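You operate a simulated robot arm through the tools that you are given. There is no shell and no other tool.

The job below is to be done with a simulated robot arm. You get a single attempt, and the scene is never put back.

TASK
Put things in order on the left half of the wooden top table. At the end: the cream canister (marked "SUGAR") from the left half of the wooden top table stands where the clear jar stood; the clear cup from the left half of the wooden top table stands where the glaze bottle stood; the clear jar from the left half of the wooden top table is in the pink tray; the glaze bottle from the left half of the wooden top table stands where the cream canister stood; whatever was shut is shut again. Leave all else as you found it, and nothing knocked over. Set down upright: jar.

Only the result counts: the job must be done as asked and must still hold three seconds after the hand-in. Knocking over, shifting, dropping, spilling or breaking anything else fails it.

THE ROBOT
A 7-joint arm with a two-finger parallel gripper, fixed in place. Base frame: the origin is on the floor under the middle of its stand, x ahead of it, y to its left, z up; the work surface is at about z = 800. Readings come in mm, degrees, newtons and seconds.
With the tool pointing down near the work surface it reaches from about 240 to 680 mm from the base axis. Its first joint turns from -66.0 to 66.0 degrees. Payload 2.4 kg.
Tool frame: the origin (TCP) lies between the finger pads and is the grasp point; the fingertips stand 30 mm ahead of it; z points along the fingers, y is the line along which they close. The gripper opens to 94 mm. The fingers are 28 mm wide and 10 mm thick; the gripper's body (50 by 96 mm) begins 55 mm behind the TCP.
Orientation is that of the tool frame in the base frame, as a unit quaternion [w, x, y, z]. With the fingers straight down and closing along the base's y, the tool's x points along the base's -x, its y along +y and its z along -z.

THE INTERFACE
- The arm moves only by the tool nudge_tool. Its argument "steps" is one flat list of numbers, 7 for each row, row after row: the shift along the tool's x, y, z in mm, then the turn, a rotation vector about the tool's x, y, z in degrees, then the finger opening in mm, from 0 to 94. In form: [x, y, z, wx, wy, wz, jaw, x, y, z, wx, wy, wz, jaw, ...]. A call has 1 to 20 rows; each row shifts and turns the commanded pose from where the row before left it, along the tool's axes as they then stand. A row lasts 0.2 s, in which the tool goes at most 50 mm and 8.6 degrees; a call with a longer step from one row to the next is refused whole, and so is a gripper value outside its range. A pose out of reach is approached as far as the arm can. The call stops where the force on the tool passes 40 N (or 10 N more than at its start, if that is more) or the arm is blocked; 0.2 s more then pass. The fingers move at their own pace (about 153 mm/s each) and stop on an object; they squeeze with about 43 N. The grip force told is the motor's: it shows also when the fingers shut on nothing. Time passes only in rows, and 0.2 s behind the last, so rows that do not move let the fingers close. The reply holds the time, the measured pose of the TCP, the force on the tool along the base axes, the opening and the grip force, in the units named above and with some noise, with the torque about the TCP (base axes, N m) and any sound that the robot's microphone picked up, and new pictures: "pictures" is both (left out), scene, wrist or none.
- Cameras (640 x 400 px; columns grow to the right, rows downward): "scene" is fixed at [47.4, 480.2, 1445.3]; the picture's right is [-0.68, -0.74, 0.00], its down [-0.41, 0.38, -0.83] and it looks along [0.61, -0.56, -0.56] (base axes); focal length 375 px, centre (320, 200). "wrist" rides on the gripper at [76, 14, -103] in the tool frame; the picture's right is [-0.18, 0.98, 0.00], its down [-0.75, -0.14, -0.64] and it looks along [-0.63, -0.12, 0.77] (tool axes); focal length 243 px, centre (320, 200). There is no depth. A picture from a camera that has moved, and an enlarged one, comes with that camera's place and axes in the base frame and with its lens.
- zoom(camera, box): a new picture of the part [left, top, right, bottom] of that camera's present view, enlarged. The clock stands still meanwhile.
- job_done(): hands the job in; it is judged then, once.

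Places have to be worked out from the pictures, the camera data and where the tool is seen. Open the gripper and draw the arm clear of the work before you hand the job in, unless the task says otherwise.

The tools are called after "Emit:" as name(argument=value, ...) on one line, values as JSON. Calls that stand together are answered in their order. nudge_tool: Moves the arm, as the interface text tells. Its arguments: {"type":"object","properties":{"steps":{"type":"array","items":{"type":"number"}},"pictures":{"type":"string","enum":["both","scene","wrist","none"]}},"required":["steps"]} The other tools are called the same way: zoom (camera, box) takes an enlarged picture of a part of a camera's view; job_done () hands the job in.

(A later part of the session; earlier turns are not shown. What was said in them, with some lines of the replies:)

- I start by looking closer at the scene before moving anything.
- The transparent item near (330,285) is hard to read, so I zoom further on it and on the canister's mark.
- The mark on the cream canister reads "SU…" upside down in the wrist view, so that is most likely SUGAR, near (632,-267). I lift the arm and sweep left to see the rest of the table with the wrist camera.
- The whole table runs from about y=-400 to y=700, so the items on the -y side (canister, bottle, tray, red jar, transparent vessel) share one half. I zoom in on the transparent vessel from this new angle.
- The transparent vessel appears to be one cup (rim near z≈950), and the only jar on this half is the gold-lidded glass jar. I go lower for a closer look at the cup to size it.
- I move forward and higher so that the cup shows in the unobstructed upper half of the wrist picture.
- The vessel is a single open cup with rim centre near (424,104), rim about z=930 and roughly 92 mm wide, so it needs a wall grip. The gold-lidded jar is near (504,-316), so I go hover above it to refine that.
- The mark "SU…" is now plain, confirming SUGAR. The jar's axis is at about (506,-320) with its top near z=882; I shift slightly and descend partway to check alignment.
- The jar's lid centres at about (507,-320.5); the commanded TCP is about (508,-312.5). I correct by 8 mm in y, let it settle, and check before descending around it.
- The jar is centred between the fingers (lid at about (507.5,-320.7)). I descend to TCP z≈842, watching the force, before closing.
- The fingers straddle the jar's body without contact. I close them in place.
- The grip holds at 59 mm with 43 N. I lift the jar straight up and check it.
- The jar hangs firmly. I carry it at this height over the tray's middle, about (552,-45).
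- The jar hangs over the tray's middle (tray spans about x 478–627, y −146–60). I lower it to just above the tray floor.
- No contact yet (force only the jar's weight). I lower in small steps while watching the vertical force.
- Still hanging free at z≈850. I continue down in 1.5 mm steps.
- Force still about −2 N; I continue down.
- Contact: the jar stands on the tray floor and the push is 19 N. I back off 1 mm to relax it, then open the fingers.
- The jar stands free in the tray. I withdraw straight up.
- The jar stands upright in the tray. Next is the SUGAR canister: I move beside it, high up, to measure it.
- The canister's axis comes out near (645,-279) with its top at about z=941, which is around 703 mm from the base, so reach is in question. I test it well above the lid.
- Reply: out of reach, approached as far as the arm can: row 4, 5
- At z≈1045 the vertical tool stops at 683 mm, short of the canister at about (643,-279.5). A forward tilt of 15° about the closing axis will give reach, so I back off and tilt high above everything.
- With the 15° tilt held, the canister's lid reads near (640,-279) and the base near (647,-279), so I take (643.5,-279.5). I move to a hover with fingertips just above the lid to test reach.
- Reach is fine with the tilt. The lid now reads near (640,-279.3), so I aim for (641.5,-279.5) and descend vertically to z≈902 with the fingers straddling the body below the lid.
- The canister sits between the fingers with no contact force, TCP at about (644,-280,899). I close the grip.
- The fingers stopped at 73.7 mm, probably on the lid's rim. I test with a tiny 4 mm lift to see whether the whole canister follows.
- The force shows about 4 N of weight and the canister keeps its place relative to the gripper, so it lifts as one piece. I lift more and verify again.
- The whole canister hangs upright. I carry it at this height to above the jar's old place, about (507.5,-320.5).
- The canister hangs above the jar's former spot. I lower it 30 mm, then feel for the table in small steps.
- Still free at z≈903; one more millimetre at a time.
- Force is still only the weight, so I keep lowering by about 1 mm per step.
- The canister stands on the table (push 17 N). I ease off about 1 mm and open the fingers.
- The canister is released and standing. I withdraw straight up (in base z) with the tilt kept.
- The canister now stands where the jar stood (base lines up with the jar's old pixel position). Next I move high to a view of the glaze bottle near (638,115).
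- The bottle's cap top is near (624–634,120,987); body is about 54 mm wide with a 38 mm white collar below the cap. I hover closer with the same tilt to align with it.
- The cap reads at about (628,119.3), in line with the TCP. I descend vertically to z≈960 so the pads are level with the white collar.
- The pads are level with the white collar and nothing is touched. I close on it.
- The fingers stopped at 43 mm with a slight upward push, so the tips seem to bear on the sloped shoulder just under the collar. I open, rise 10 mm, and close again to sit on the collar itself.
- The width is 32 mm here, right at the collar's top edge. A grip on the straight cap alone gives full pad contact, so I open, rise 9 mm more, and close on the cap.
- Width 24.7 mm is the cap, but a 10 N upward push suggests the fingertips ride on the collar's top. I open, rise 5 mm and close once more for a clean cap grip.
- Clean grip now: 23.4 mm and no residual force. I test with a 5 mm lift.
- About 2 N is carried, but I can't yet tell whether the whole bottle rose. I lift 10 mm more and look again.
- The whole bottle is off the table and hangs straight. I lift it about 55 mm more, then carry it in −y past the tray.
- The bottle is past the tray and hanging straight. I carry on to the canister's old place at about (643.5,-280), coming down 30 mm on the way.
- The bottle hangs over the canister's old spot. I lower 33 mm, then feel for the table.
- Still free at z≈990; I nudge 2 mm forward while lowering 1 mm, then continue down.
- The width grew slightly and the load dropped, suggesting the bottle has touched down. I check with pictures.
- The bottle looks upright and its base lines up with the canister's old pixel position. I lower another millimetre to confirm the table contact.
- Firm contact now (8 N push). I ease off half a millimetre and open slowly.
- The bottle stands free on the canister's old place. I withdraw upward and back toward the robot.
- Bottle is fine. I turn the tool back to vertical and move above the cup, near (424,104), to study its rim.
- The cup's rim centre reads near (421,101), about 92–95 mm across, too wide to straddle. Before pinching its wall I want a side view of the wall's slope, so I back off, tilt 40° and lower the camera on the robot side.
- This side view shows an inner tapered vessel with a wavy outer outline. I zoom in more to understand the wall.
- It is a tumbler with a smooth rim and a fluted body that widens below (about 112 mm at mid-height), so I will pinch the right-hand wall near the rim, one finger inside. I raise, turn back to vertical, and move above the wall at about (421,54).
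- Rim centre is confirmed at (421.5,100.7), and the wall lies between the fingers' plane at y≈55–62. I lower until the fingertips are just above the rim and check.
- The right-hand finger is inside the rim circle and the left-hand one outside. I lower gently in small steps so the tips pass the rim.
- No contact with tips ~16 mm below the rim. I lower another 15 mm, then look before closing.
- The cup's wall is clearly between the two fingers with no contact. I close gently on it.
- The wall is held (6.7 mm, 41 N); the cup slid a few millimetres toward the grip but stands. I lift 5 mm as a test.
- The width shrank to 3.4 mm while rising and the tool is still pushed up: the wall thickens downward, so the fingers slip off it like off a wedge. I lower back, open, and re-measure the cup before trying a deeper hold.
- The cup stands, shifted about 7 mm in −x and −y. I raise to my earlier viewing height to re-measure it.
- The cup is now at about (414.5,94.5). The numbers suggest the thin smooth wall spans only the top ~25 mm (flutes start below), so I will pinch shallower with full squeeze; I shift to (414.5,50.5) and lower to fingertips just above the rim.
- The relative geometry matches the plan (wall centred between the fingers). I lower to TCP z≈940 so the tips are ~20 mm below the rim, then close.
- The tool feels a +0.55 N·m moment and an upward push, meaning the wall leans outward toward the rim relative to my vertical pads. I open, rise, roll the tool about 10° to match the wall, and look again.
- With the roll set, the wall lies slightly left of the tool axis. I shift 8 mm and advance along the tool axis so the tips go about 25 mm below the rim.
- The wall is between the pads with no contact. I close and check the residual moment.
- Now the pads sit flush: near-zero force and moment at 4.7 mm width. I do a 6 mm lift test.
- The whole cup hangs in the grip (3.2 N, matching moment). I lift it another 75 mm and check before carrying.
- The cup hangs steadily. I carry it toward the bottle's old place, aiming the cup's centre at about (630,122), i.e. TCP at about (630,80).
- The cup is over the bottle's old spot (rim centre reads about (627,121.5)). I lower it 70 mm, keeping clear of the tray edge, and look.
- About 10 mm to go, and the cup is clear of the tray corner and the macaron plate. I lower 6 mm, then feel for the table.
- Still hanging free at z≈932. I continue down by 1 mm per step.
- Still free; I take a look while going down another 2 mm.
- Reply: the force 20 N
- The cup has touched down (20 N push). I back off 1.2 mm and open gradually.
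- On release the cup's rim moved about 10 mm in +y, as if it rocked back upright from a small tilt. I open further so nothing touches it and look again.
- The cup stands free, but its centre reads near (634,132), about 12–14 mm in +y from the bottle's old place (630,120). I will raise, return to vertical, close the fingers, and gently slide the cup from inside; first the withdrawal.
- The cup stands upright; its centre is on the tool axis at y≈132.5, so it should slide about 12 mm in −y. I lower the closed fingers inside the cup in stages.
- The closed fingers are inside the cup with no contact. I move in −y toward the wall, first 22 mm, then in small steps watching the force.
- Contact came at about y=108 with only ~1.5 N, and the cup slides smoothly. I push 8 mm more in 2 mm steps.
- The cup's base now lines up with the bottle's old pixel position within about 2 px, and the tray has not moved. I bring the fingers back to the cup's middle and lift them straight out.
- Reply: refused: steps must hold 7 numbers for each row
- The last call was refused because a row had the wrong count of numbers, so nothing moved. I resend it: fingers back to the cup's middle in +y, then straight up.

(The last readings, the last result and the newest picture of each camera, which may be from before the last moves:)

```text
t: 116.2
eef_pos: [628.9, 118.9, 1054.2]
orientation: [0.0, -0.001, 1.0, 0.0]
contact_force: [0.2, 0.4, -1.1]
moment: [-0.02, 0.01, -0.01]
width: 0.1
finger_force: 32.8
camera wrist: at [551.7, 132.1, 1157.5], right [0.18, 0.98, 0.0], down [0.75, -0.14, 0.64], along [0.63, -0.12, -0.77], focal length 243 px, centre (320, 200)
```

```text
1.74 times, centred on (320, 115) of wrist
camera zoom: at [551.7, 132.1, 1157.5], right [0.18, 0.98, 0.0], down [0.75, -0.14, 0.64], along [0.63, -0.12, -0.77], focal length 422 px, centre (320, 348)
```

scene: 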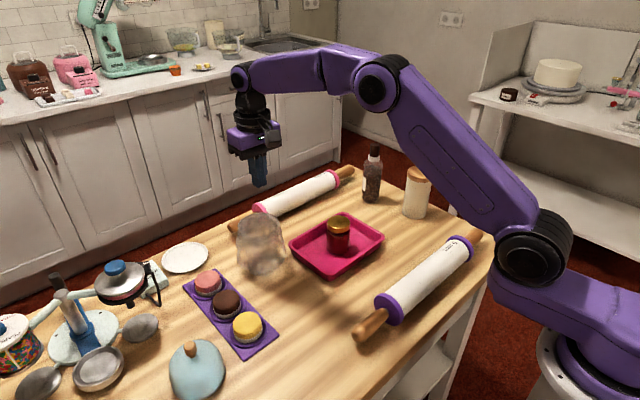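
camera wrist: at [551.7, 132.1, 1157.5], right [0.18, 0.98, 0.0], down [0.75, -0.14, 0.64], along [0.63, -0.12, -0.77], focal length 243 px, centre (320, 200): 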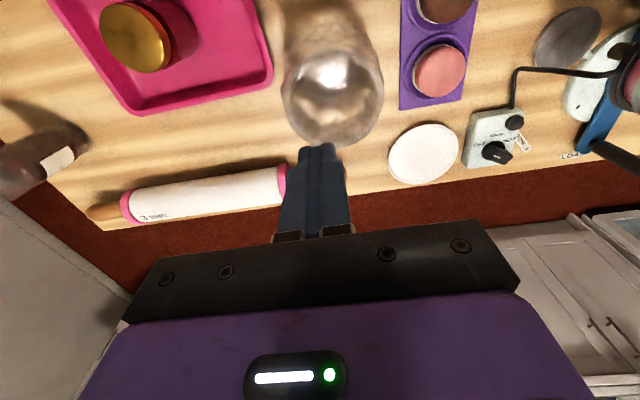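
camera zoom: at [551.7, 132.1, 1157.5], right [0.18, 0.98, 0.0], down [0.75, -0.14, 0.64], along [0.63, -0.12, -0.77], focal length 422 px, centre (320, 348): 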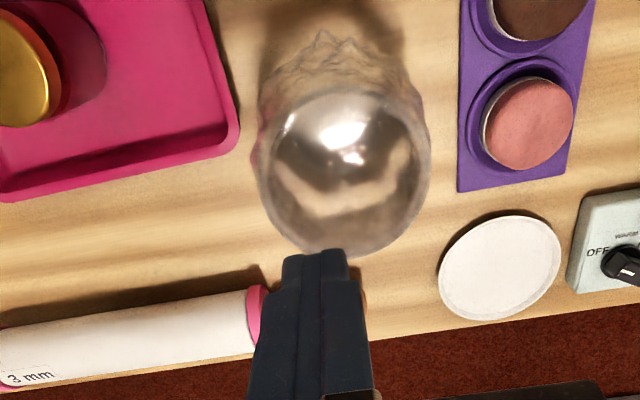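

Raising showed that the cup had only leaned during the push and rocked back; it stands upright now near (629,131), still ~10 mm off in +y. I will re-grip the wall as before (with a 5° roll matching its lean), lift a little, and shift it; first I position and look.

Emit:
nudge_tool(steps=[0, -16, 0, 0, 0, 0, 20, 0, -16, 0, -5, 0, 0, 40, 0, -2.3, 26.9, 0, 0, 0, 40, 0, -2.6, 29.9, 0, 0, 0, 40, 0, -1.9, 21.9, 0, 0, 0, 40, 0, 0, 0, 0, 0, 0, 40, 0, 0, 0, 0, 0, 0, 40], pictures="both")

Emit:
zoom(camera="scene", box=[200, 150, 340, 290])

Emit:
zoom(camera="wrist", box=[220, 40, 460, 250])

```text
t: 117.8
eef_pos: [629.3, 86.4, 976.3]
orientation: [0.001, 0.0, 0.999, 0.043]
contact_force: [-0.5, -1.1, 0.1]
moment: [-0.01, 0.02, 0.03]
width: 39.9
finger_force: 0.1
camera wrist: at [551.7, 90.7, 1078.5], right [0.18, 0.98, 0.09], down [0.75, -0.2, 0.63], along [0.63, -0.05, -0.77], focal length 243 px, centre (320, 200)
```

scene: 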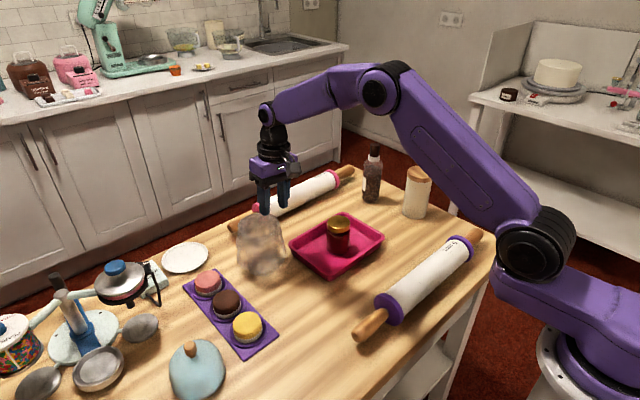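
wrist: 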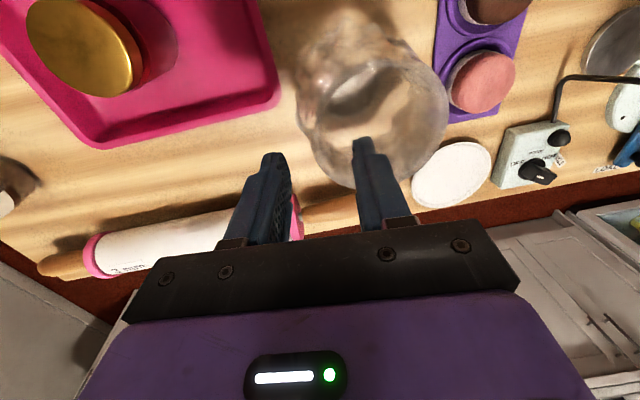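

```text
2.86 times, centred on (270, 220) of scene
camera zoom: at [47.4, 480.2, 1445.3], right [-0.68, -0.74, 0.0], down [-0.41, 0.38, -0.83], along [0.61, -0.56, -0.56], focal length 1072 px, centre (463, 143)
```

zoom: 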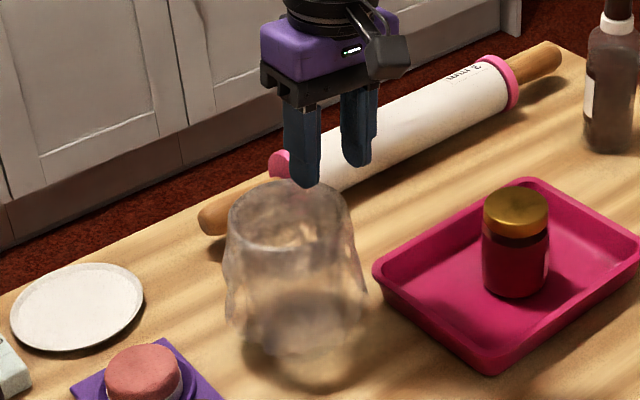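

```text
1.90 times, centred on (340, 145) of wrist
camera zoom: at [551.7, 90.7, 1078.5], right [0.18, 0.98, 0.09], down [0.75, -0.2, 0.63], along [0.63, -0.05, -0.77], focal length 462 px, centre (282, 305)
```

zoom: 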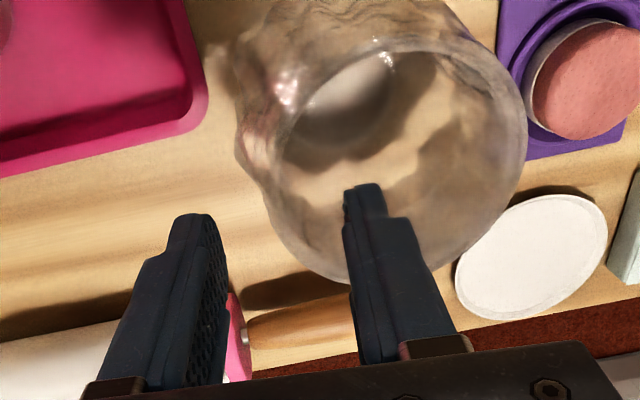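

The wall sits between the fingers' planes. I lower 45 mm so the tips go ~25 mm below the rim, then check for contact.

Emit:
nudge_tool(steps=[0, -2.8, 15, 0, 0, 0, 40, 0, -1.3, 15, 0, 0, 0, 40, 0, -1.3, 14.8, 0, 0, 0, 40, 0, 0, 0, 0, 0, 0, 40, 0, 0, 0, 0, 0, 0, 40], pictures="both")

Emit:
zoom(camera="wrist", box=[220, 40, 460, 250])

```text
t: 119.0
eef_pos: [629.8, 86.0, 928.7]
orientation: [0.0, 0.0, 0.999, 0.044]
contact_force: [0.2, 0.9, 1.0]
moment: [-0.01, 0.01, 0.0]
width: 39.9
finger_force: 0.0
camera wrist: at [552.7, 90.1, 1032.2], right [0.18, 0.98, 0.09], down [0.75, -0.2, 0.63], along [0.63, -0.05, -0.77], focal length 243 px, centre (320, 200)
```

scene: 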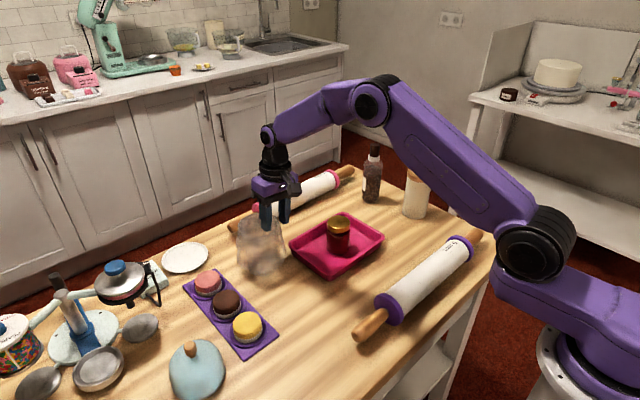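
wrist: 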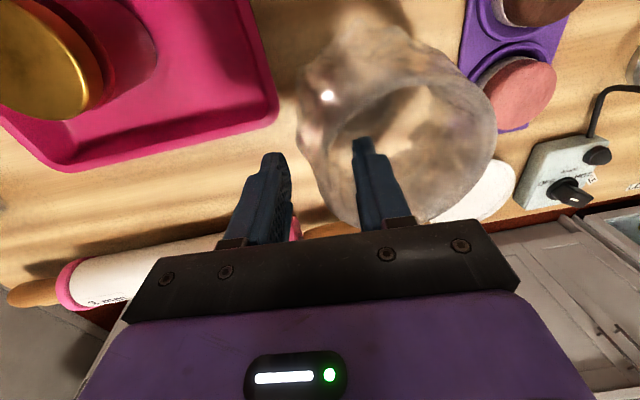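

```text
1.90 times, centred on (340, 145) of wrist
camera zoom: at [552.7, 90.1, 1032.2], right [0.18, 0.98, 0.09], down [0.75, -0.2, 0.63], along [0.63, -0.05, -0.77], focal length 462 px, centre (282, 305)
```

zoom: 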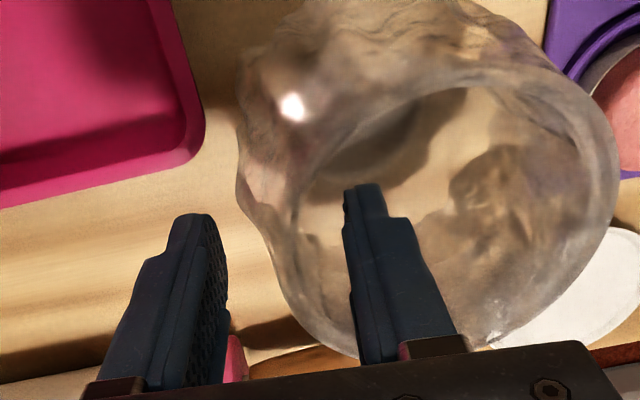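

The wall is between the pads, no contact. I close slowly.

Emit:
nudge_tool(steps=[0, 0, 0, 0, 0, 0, 26, 0, 0, 0, 0, 0, 0, 14, 0, 0, 0, 0, 0, 0, 7, 0, 0, 0, 0, 0, 0, 0, 0, 0, 0, 0, 0, 0, 0, 0, 0, 0, 0, 0, 0, 0], pictures="both")

Emit:
zoom(camera="scene", box=[200, 150, 340, 290])

```text
t: 120.4
eef_pos: [629.9, 85.6, 929.7]
orientation: [0.001, 0.0, 0.999, 0.044]
contact_force: [-0.4, 1.4, 6.6]
moment: [0.15, 0.05, -0.01]
width: 3.6
finger_force: 38.2
camera wrist: at [552.8, 90.3, 1032.7], right [0.18, 0.98, 0.09], down [0.75, -0.2, 0.63], along [0.63, -0.05, -0.77], focal length 243 px, centre (320, 200)
```

scene: 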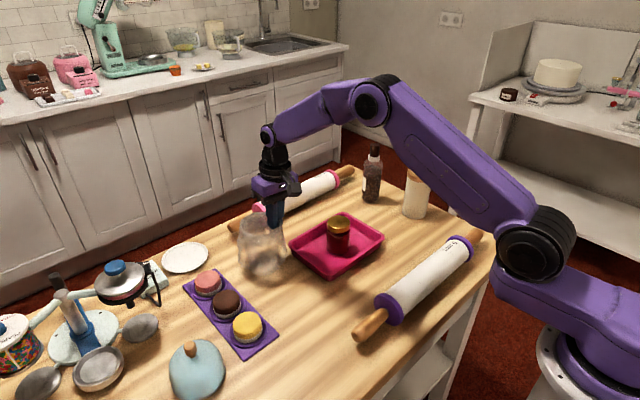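
wrist: 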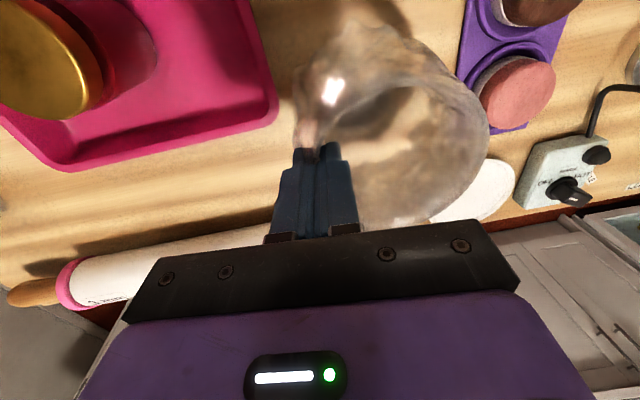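

```text
2.86 times, centred on (270, 220) of scene
camera zoom: at [47.3, 480.2, 1445.3], right [-0.68, -0.74, 0.0], down [-0.41, 0.38, -0.83], along [0.61, -0.56, -0.56], focal length 1072 px, centre (463, 143)
```

zoom: 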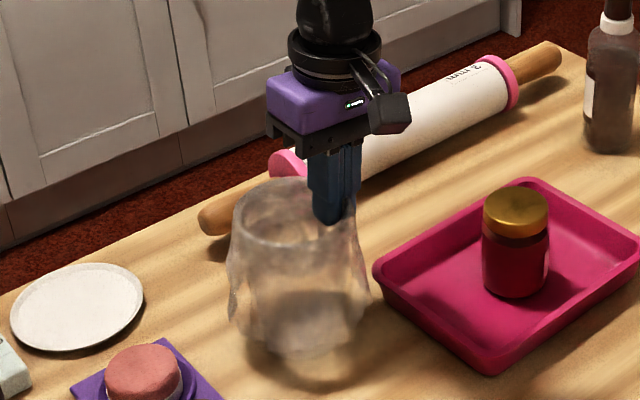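

Gripped at 3.6 mm with a small residual push. I lift 8 mm and check the weight.

Emit:
nudge_tool(steps=[0, 0.26, -2.99, 0, 0, 0, 0, 0, 0.44, -4.98, 0, 0, 0, 0, 0, 0, 0, 0, 0, 0, 0, 0, 0, 0, 0, 0, 0, 0], pictures="both")

Emit:
zoom(camera="scene", box=[200, 150, 340, 290])

Emit:
zoom(camera="wrist", box=[180, 0, 460, 230])

```text
t: 121.4
eef_pos: [628.9, 86.8, 937.8]
orientation: [0.0, 0.0, 0.999, 0.045]
contact_force: [0.1, 0.3, -2.4]
moment: [-0.1, -0.02, -0.01]
width: 3.6
finger_force: 37.9
camera wrist: at [552.1, 90.4, 1040.5], right [0.18, 0.98, 0.09], down [0.75, -0.2, 0.63], along [0.63, -0.05, -0.77], focal length 243 px, centre (320, 200)
```

scene: 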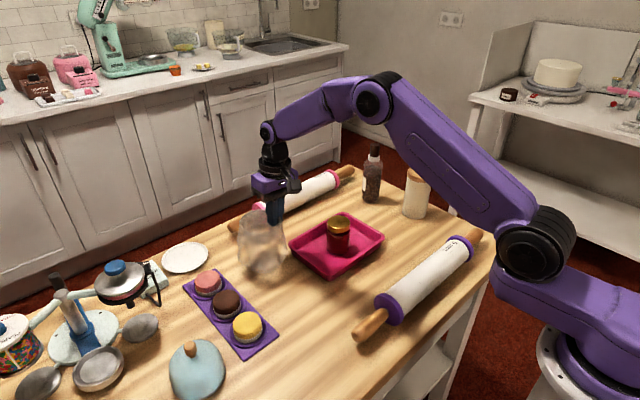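
wrist: 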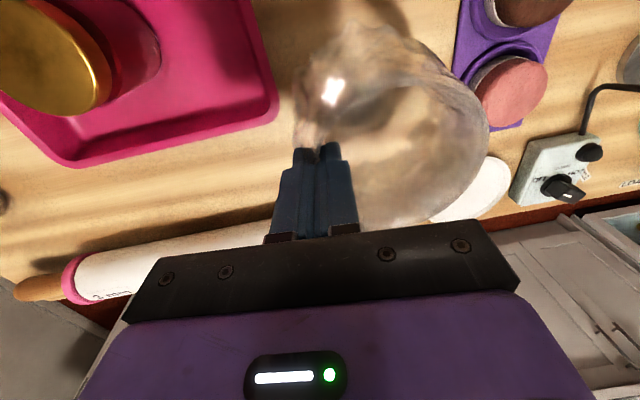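

```text
2.86 times, centred on (270, 220) of scene
camera zoom: at [47.5, 480.2, 1445.3], right [-0.68, -0.74, 0.0], down [-0.41, 0.38, -0.83], along [0.61, -0.56, -0.56], focal length 1072 px, centre (463, 143)
```

zoom: 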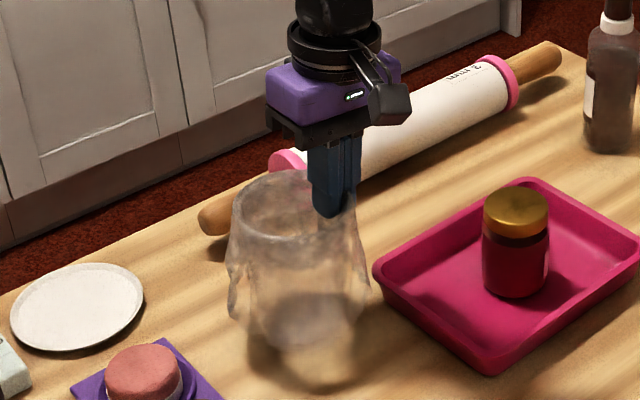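

```text
1.74 times, centred on (320, 115) of wrist
camera zoom: at [552.1, 90.4, 1040.5], right [0.18, 0.98, 0.09], down [0.75, -0.2, 0.63], along [0.63, -0.05, -0.77], focal length 422 px, centre (320, 348)
```

zoom: 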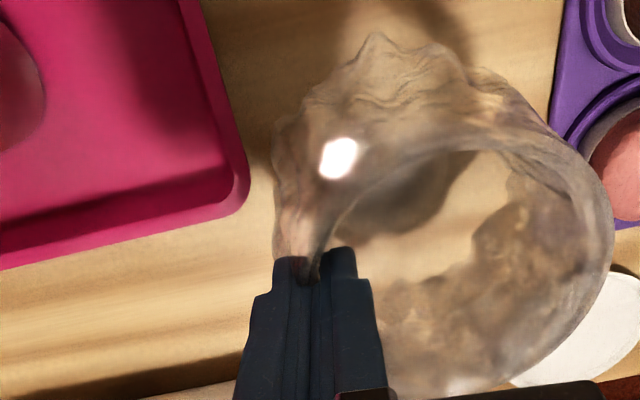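

The cup is lifted again (2.4 N) and looks level, its centre near (629,128.5). I shift it 7 mm in −y (1 mm in +x), then set it down in small steps.

Emit:
nudge_tool(steps=[-0.5, -3.48, -0.3, 0, 0, 0, 0, -0.5, -3.48, -0.3, 0, 0, 0, 0, 0, 0, 0, 0, 0, 0, 0, 0, -0.35, 3.98, 0, 0, 0, 0, 0, -0.17, 1.99, 0, 0, 0, 0, 0, 0, 0, 0, 0, 0, 0], pictures="both")

Emit:
zoom(camera="wrist", box=[180, 0, 460, 230])

```text
t: 122.8
eef_pos: [630.1, 78.7, 931.3]
orientation: [0.001, 0.0, 0.999, 0.044]
contact_force: [0.2, -0.2, -3.0]
moment: [-0.13, 0.0, -0.03]
width: 3.4
finger_force: 38.0
camera wrist: at [552.6, 84.0, 1034.7], right [0.18, 0.98, 0.09], down [0.75, -0.2, 0.63], along [0.63, -0.05, -0.77], focal length 243 px, centre (320, 200)
```

scene: 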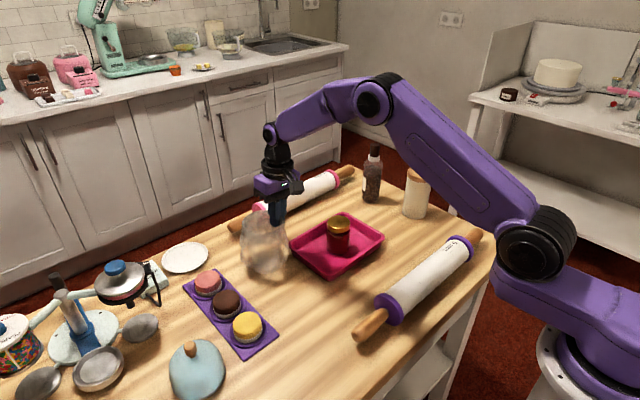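
wrist: 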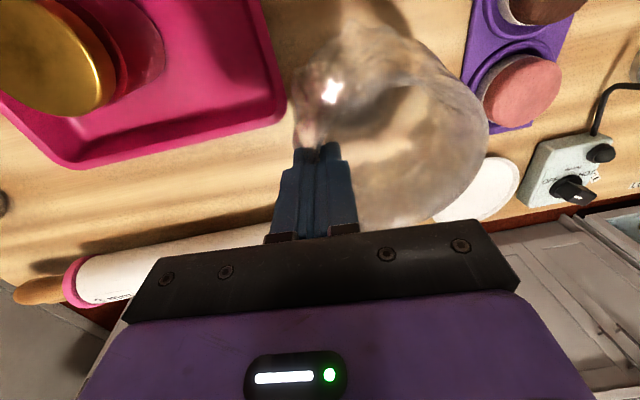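

```text
1.74 times, centred on (320, 115) of wrist
camera zoom: at [552.6, 84.0, 1034.7], right [0.18, 0.98, 0.09], down [0.75, -0.2, 0.63], along [0.63, -0.05, -0.77], focal length 422 px, centre (320, 348)
```

zoom: 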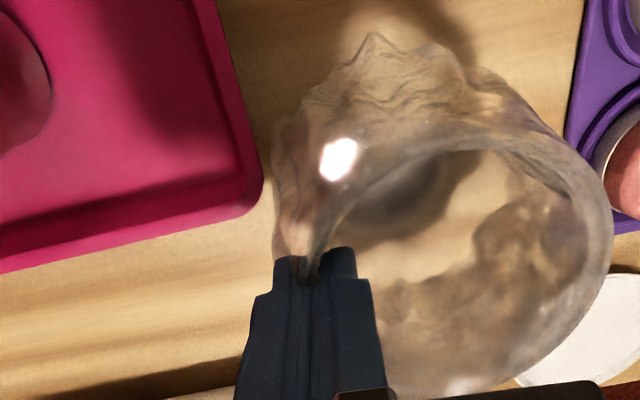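

Still hanging free, and clear of the tray corner. I lower 1 mm at a time to touch down.

Emit:
nudge_tool(steps=[0, -0.09, 1, 0, 0, 0, 0, 0, 0, 0, 0, 0, 0, 0], pictures="none")

Emit:
nudge_tool(steps=[0, -0.09, 1, 0, 0, 0, 0, 0, 0, 0, 0, 0, 0, 0], pictures="none")

Emit:
nudge_tool(steps=[0, -0.09, 1, 0, 0, 0, 0, 0, 0, 0, 0, 0, 0, 0], pictures="none")

```text
t: 123.4
eef_pos: [629.3, 77.7, 930.6]
orientation: [0.0, 0.0, 0.999, 0.043]
contact_force: [-0.1, -0.9, -3.0]
moment: [-0.15, 0.01, 0.05]
width: 3.3
finger_force: 38.2
```

```text
t: 124.0
eef_pos: [630.4, 79.4, 929.7]
orientation: [0.0, 0.0, 0.999, 0.043]
contact_force: [-0.9, -0.5, 1.0]
moment: [-0.08, 0.12, 0.01]
width: 3.1
finger_force: 37.8
```

```text
t: 124.6
eef_pos: [630.0, 78.8, 928.5]
orientation: [0.001, 0.0, 0.999, 0.044]
contact_force: [-6.4, -2.0, 14.8]
moment: [-0.16, 0.87, 0.08]
width: 3.1
finger_force: 37.7
```

Touchdown (15 N). I back off 1 mm and open gradually.

Emit:
nudge_tool(steps=[0, 0.09, -1, 0, 0, 0, 0, 0, 0, 0, 0, 0, 0, 0], pictures="none")

Emit:
nudge_tool(steps=[0, 0, 0, 0, 0, 0, 7, 0, 0, 0, 0, 0, 0, 12, 0, 0, 0, 0, 0, 0, 20, 0, 0, 0, 0, 0, 0, 30, 0, 0, 0, 0, 0, 0, 40, 0, 0, 0, 0, 0, 0, 40], pictures="both")

Emit:
zoom(camera="scene", box=[200, 150, 340, 290])

Emit:
zoom(camera="wrist", box=[180, 0, 460, 230])

```text
t: 125.2
eef_pos: [629.1, 78.6, 929.6]
orientation: [0.0, 0.0, 0.999, 0.044]
contact_force: [-2.4, -0.7, 7.8]
moment: [-0.14, 0.35, 0.0]
width: 3.0
finger_force: 38.1
```

```text
t: 126.6
eef_pos: [630.6, 79.6, 930.1]
orientation: [0.0, 0.0, 0.999, 0.044]
contact_force: [0.4, 1.1, 0.6]
moment: [-0.03, -0.01, 0.04]
width: 40.4
finger_force: 0.0
camera wrist: at [553.0, 83.3, 1033.0], right [0.18, 0.98, 0.09], down [0.75, -0.2, 0.63], along [0.63, -0.05, -0.77], focal length 243 px, centre (320, 200)
```

scene: 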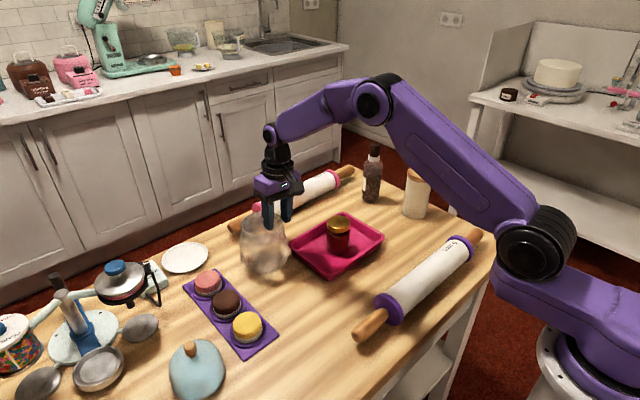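
wrist: 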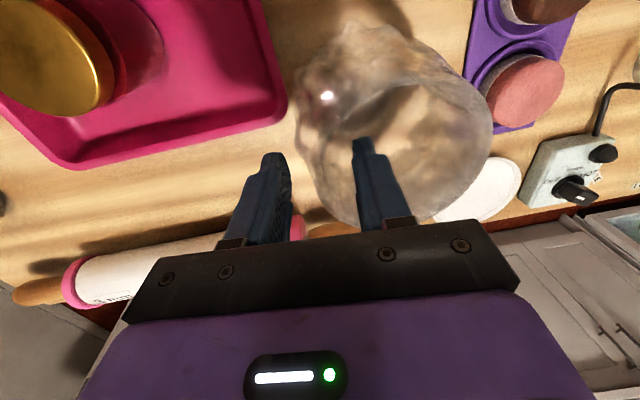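

```text
2.86 times, centred on (270, 220) of scene
camera zoom: at [47.4, 480.2, 1445.3], right [-0.68, -0.74, 0.0], down [-0.41, 0.38, -0.83], along [0.61, -0.56, -0.56], focal length 1072 px, centre (463, 143)
```

zoom: 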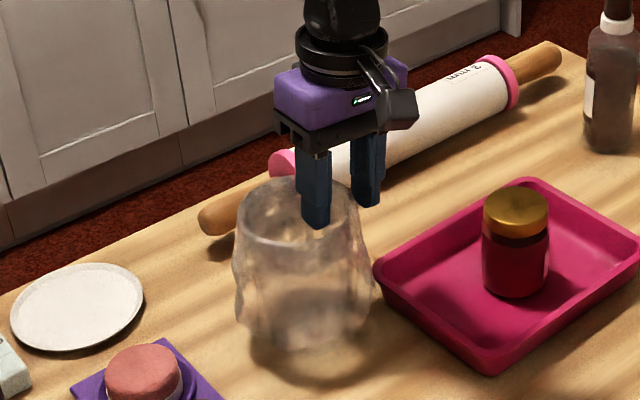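

```text
1.74 times, centred on (320, 115) of wrist
camera zoom: at [553.0, 83.3, 1033.0], right [0.18, 0.98, 0.09], down [0.75, -0.2, 0.63], along [0.63, -0.05, -0.77], focal length 422 px, centre (320, 348)
```

zoom: 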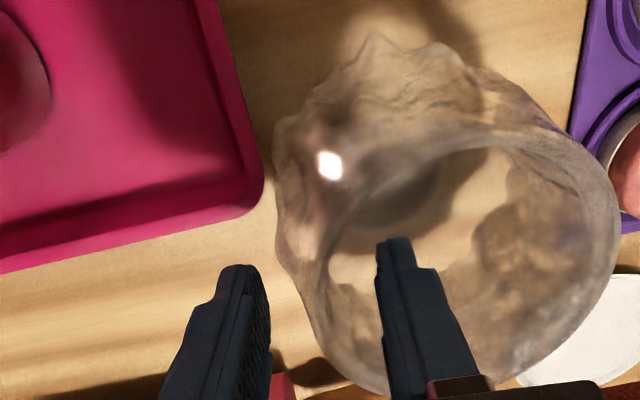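

The cup is released and settled near (629,124). I withdraw straight up, then turn back to vertical and look at it all.

Emit:
nudge_tool(steps=[0, 0.87, -9.96, 0, 0, 0, 40, 0, 2.18, -24.9, 0, 0, 0, 40, 0, 2.6, -29.9, 0, 0, 0, 40, 0, 3.05, -34.9, 0, 0, 0, 40, 0, 0, -20, 5, 0, 0, 40, 30, 0, 0, 0, 0, 0, 60, 40, 0, 0, 0, 0, 0, 94, 40, 0, 0, 0, 0, 0, 94, 0, 0, 0, 0, 0, 0, 94, 0, 0, 0, 0, 0, 0, 94], pictures="both")

Emit:
zoom(camera="scene", box=[200, 150, 340, 290])

Emit:
zoom(camera="wrist", box=[160, 60, 480, 250])

```text
t: 128.8
eef_pos: [520.5, 76.9, 1049.6]
orientation: [0.0, 0.0, 1.0, 0.0]
contact_force: [0.4, -0.6, 0.5]
moment: [-0.01, -0.02, 0.01]
width: 93.8
finger_force: 0.1
camera wrist: at [443.2, 91.7, 1153.3], right [0.18, 0.98, 0.0], down [0.75, -0.14, 0.64], along [0.63, -0.12, -0.77], focal length 243 px, centre (320, 200)
```

scene: 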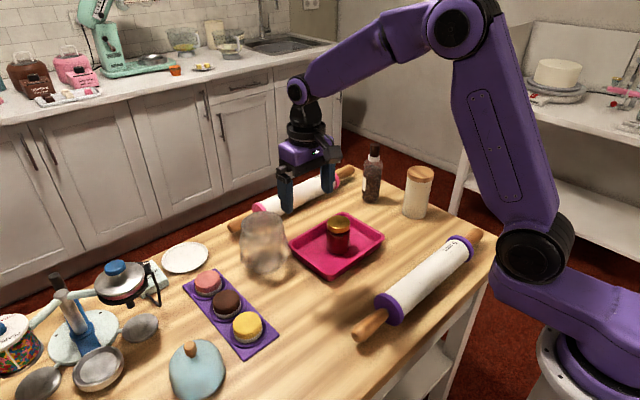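
wrist: 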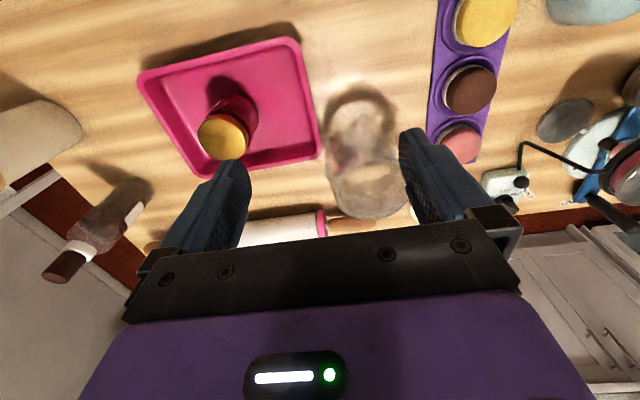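

```text
2.86 times, centred on (270, 220) of scene
camera zoom: at [47.4, 480.2, 1445.3], right [-0.68, -0.74, 0.0], down [-0.41, 0.38, -0.83], along [0.61, -0.56, -0.56], focal length 1072 px, centre (463, 143)
```

zoom: 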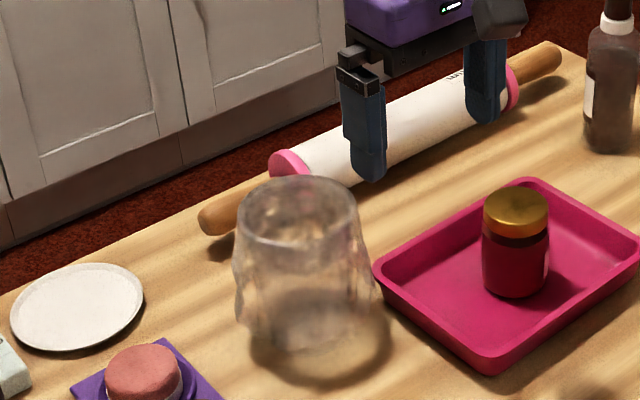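

```text
2.00 times, centred on (320, 155) of wrist
camera zoom: at [443.2, 91.7, 1153.3], right [0.18, 0.98, 0.0], down [0.75, -0.14, 0.64], along [0.63, -0.12, -0.77], focal length 485 px, centre (320, 290)
```

zoom: 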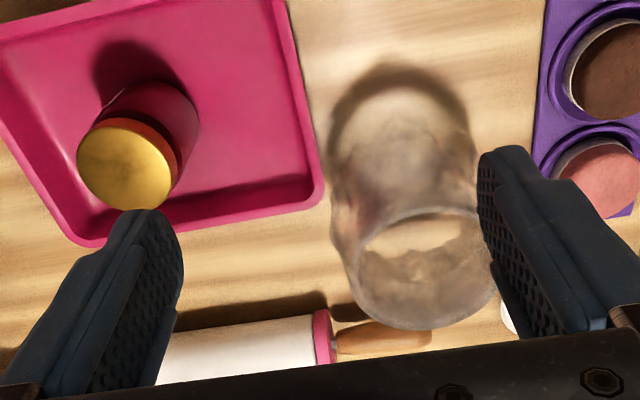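

Everything stands upright: jar in the tray, canister and bottle on the right, cup where the bottle was. I draw the arm back to its starting area with the gripper open and take a last look.

Emit:
nudge_tool(steps=[12, -20, -4, 0, 0, 0, 94, 20, -36, -4, 0, 0, 0, 94, 22, -38, -4, 0, 0, 0, 94, 22, -38, -4, 0, 0, 0, 94, 22, -38, -4, 0, 0, 0, 94, 22, -38, -4, 0, 0, 0, 94, 22, -38, -4, 0, 0, 0, 94, 15, -26, -2, 0, 0, 0, 94, 8, -13, 0, 0, 0, 0, 94, 0, 0, 0, 0, 0, 0, 94, 0, 0, 0, 0, 0, 0, 94], pictures="both")

Emit:
zoom(camera="scene", box=[220, 140, 500, 340])

Emit:
zoom(camera="scene", box=[0, 200, 300, 400])

```text
t: 131.2
eef_pos: [355.7, -206.8, 1078.8]
orientation: [-0.001, 0.001, 1.0, 0.0]
contact_force: [0.0, 0.0, 0.4]
moment: [0.0, 0.02, -0.02]
width: 93.9
finger_force: 0.1
camera wrist: at [277.6, -193.4, 1181.3], right [0.18, 0.98, 0.0], down [0.75, -0.14, 0.64], along [0.63, -0.12, -0.77], focal length 243 px, centre (320, 200)
```

scene: 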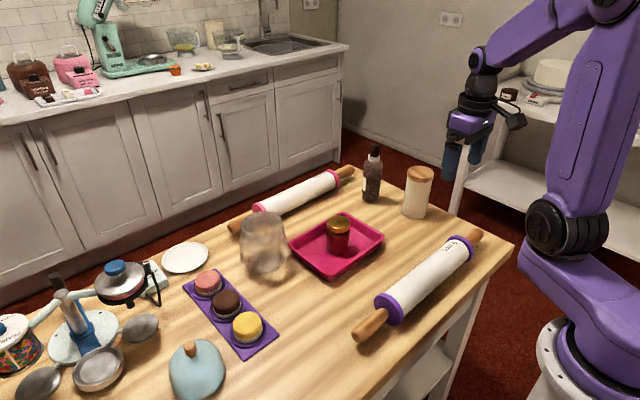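
wrist: 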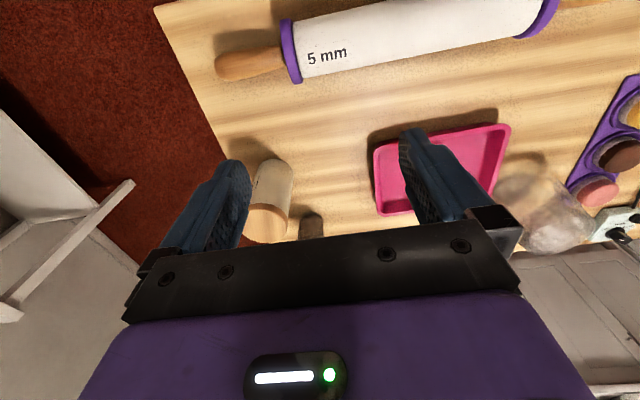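

```text
2.00 times, centred on (360, 240) of scene
camera zoom: at [47.4, 480.2, 1445.3], right [-0.68, -0.74, 0.0], down [-0.41, 0.38, -0.83], along [0.61, -0.56, -0.56], focal length 750 px, centre (240, 120)
```

zoom: 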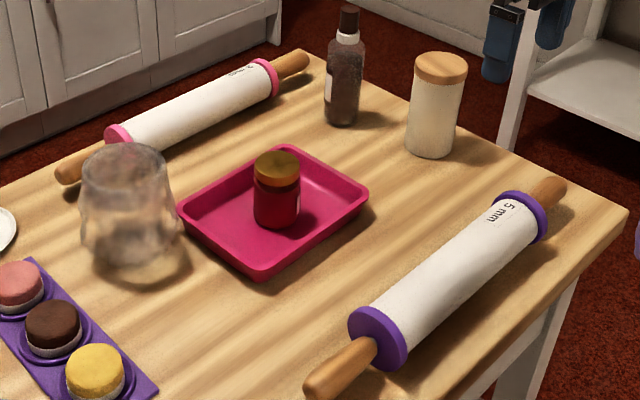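

```text
2.00 times, centred on (150, 300) of scene
camera zoom: at [47.4, 480.2, 1445.3], right [-0.68, -0.74, 0.0], down [-0.41, 0.38, -0.83], along [0.61, -0.56, -0.56], focal length 750 px, centre (660, 0)
```

zoom: 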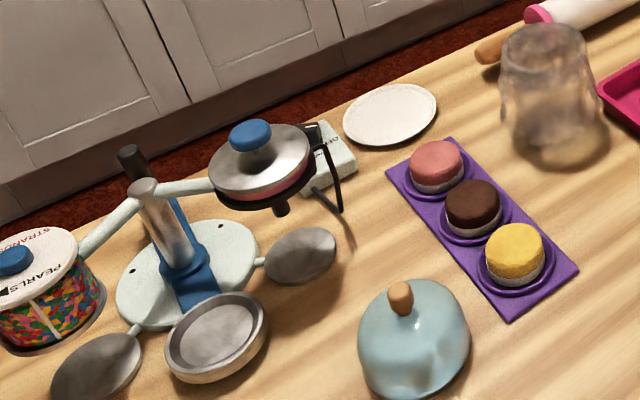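

Final check: tray, rolling pins, macarons, plate and the rest are at their first pixel positions. The jar stands in the pink tray, and the canister, bottle and cup stand on their targets, with the arm clear and gripper open. I hand in the job.

Emit:
job_done()

```text
The job is handed in.
```

The job is handed in. When I handed it in, all four items stood upright, the gripper was open and the arm was back near its starting pose.

| Item | Where it stands now | How close (my estimate from the pictures) |
|---|---|---|
| Clear jar (gold lid) | Middle of the pink tray, lid on | Only needed to be in the tray |
| Cream "SUGAR" canister | Where the jar stood | About 3 mm |
| Glaze bottle | Where the canister stood | About 3 mm |
| Clear cup | Where the bottle stood | About 4 mm |

- **Jar identity:** I took the gold-lidded glass jar of red preserve to be the clear jar. It is the only jar on that side of the table.
- **Cup:** It was the hard one. It slid a few millimetres while I found a grip. Once I set it down, it leaned and rocked back when I tried to push it into line. I picked it up again to correct its position, and it stands a few millimetres from the pink tray.
- **Lids and caps:** I lifted the canister by its lid and the bottle by its cap, and both held.
- **Everything else:** The tray, rolling pins, macarons, plate and the rest look unchanged from the first pictures.
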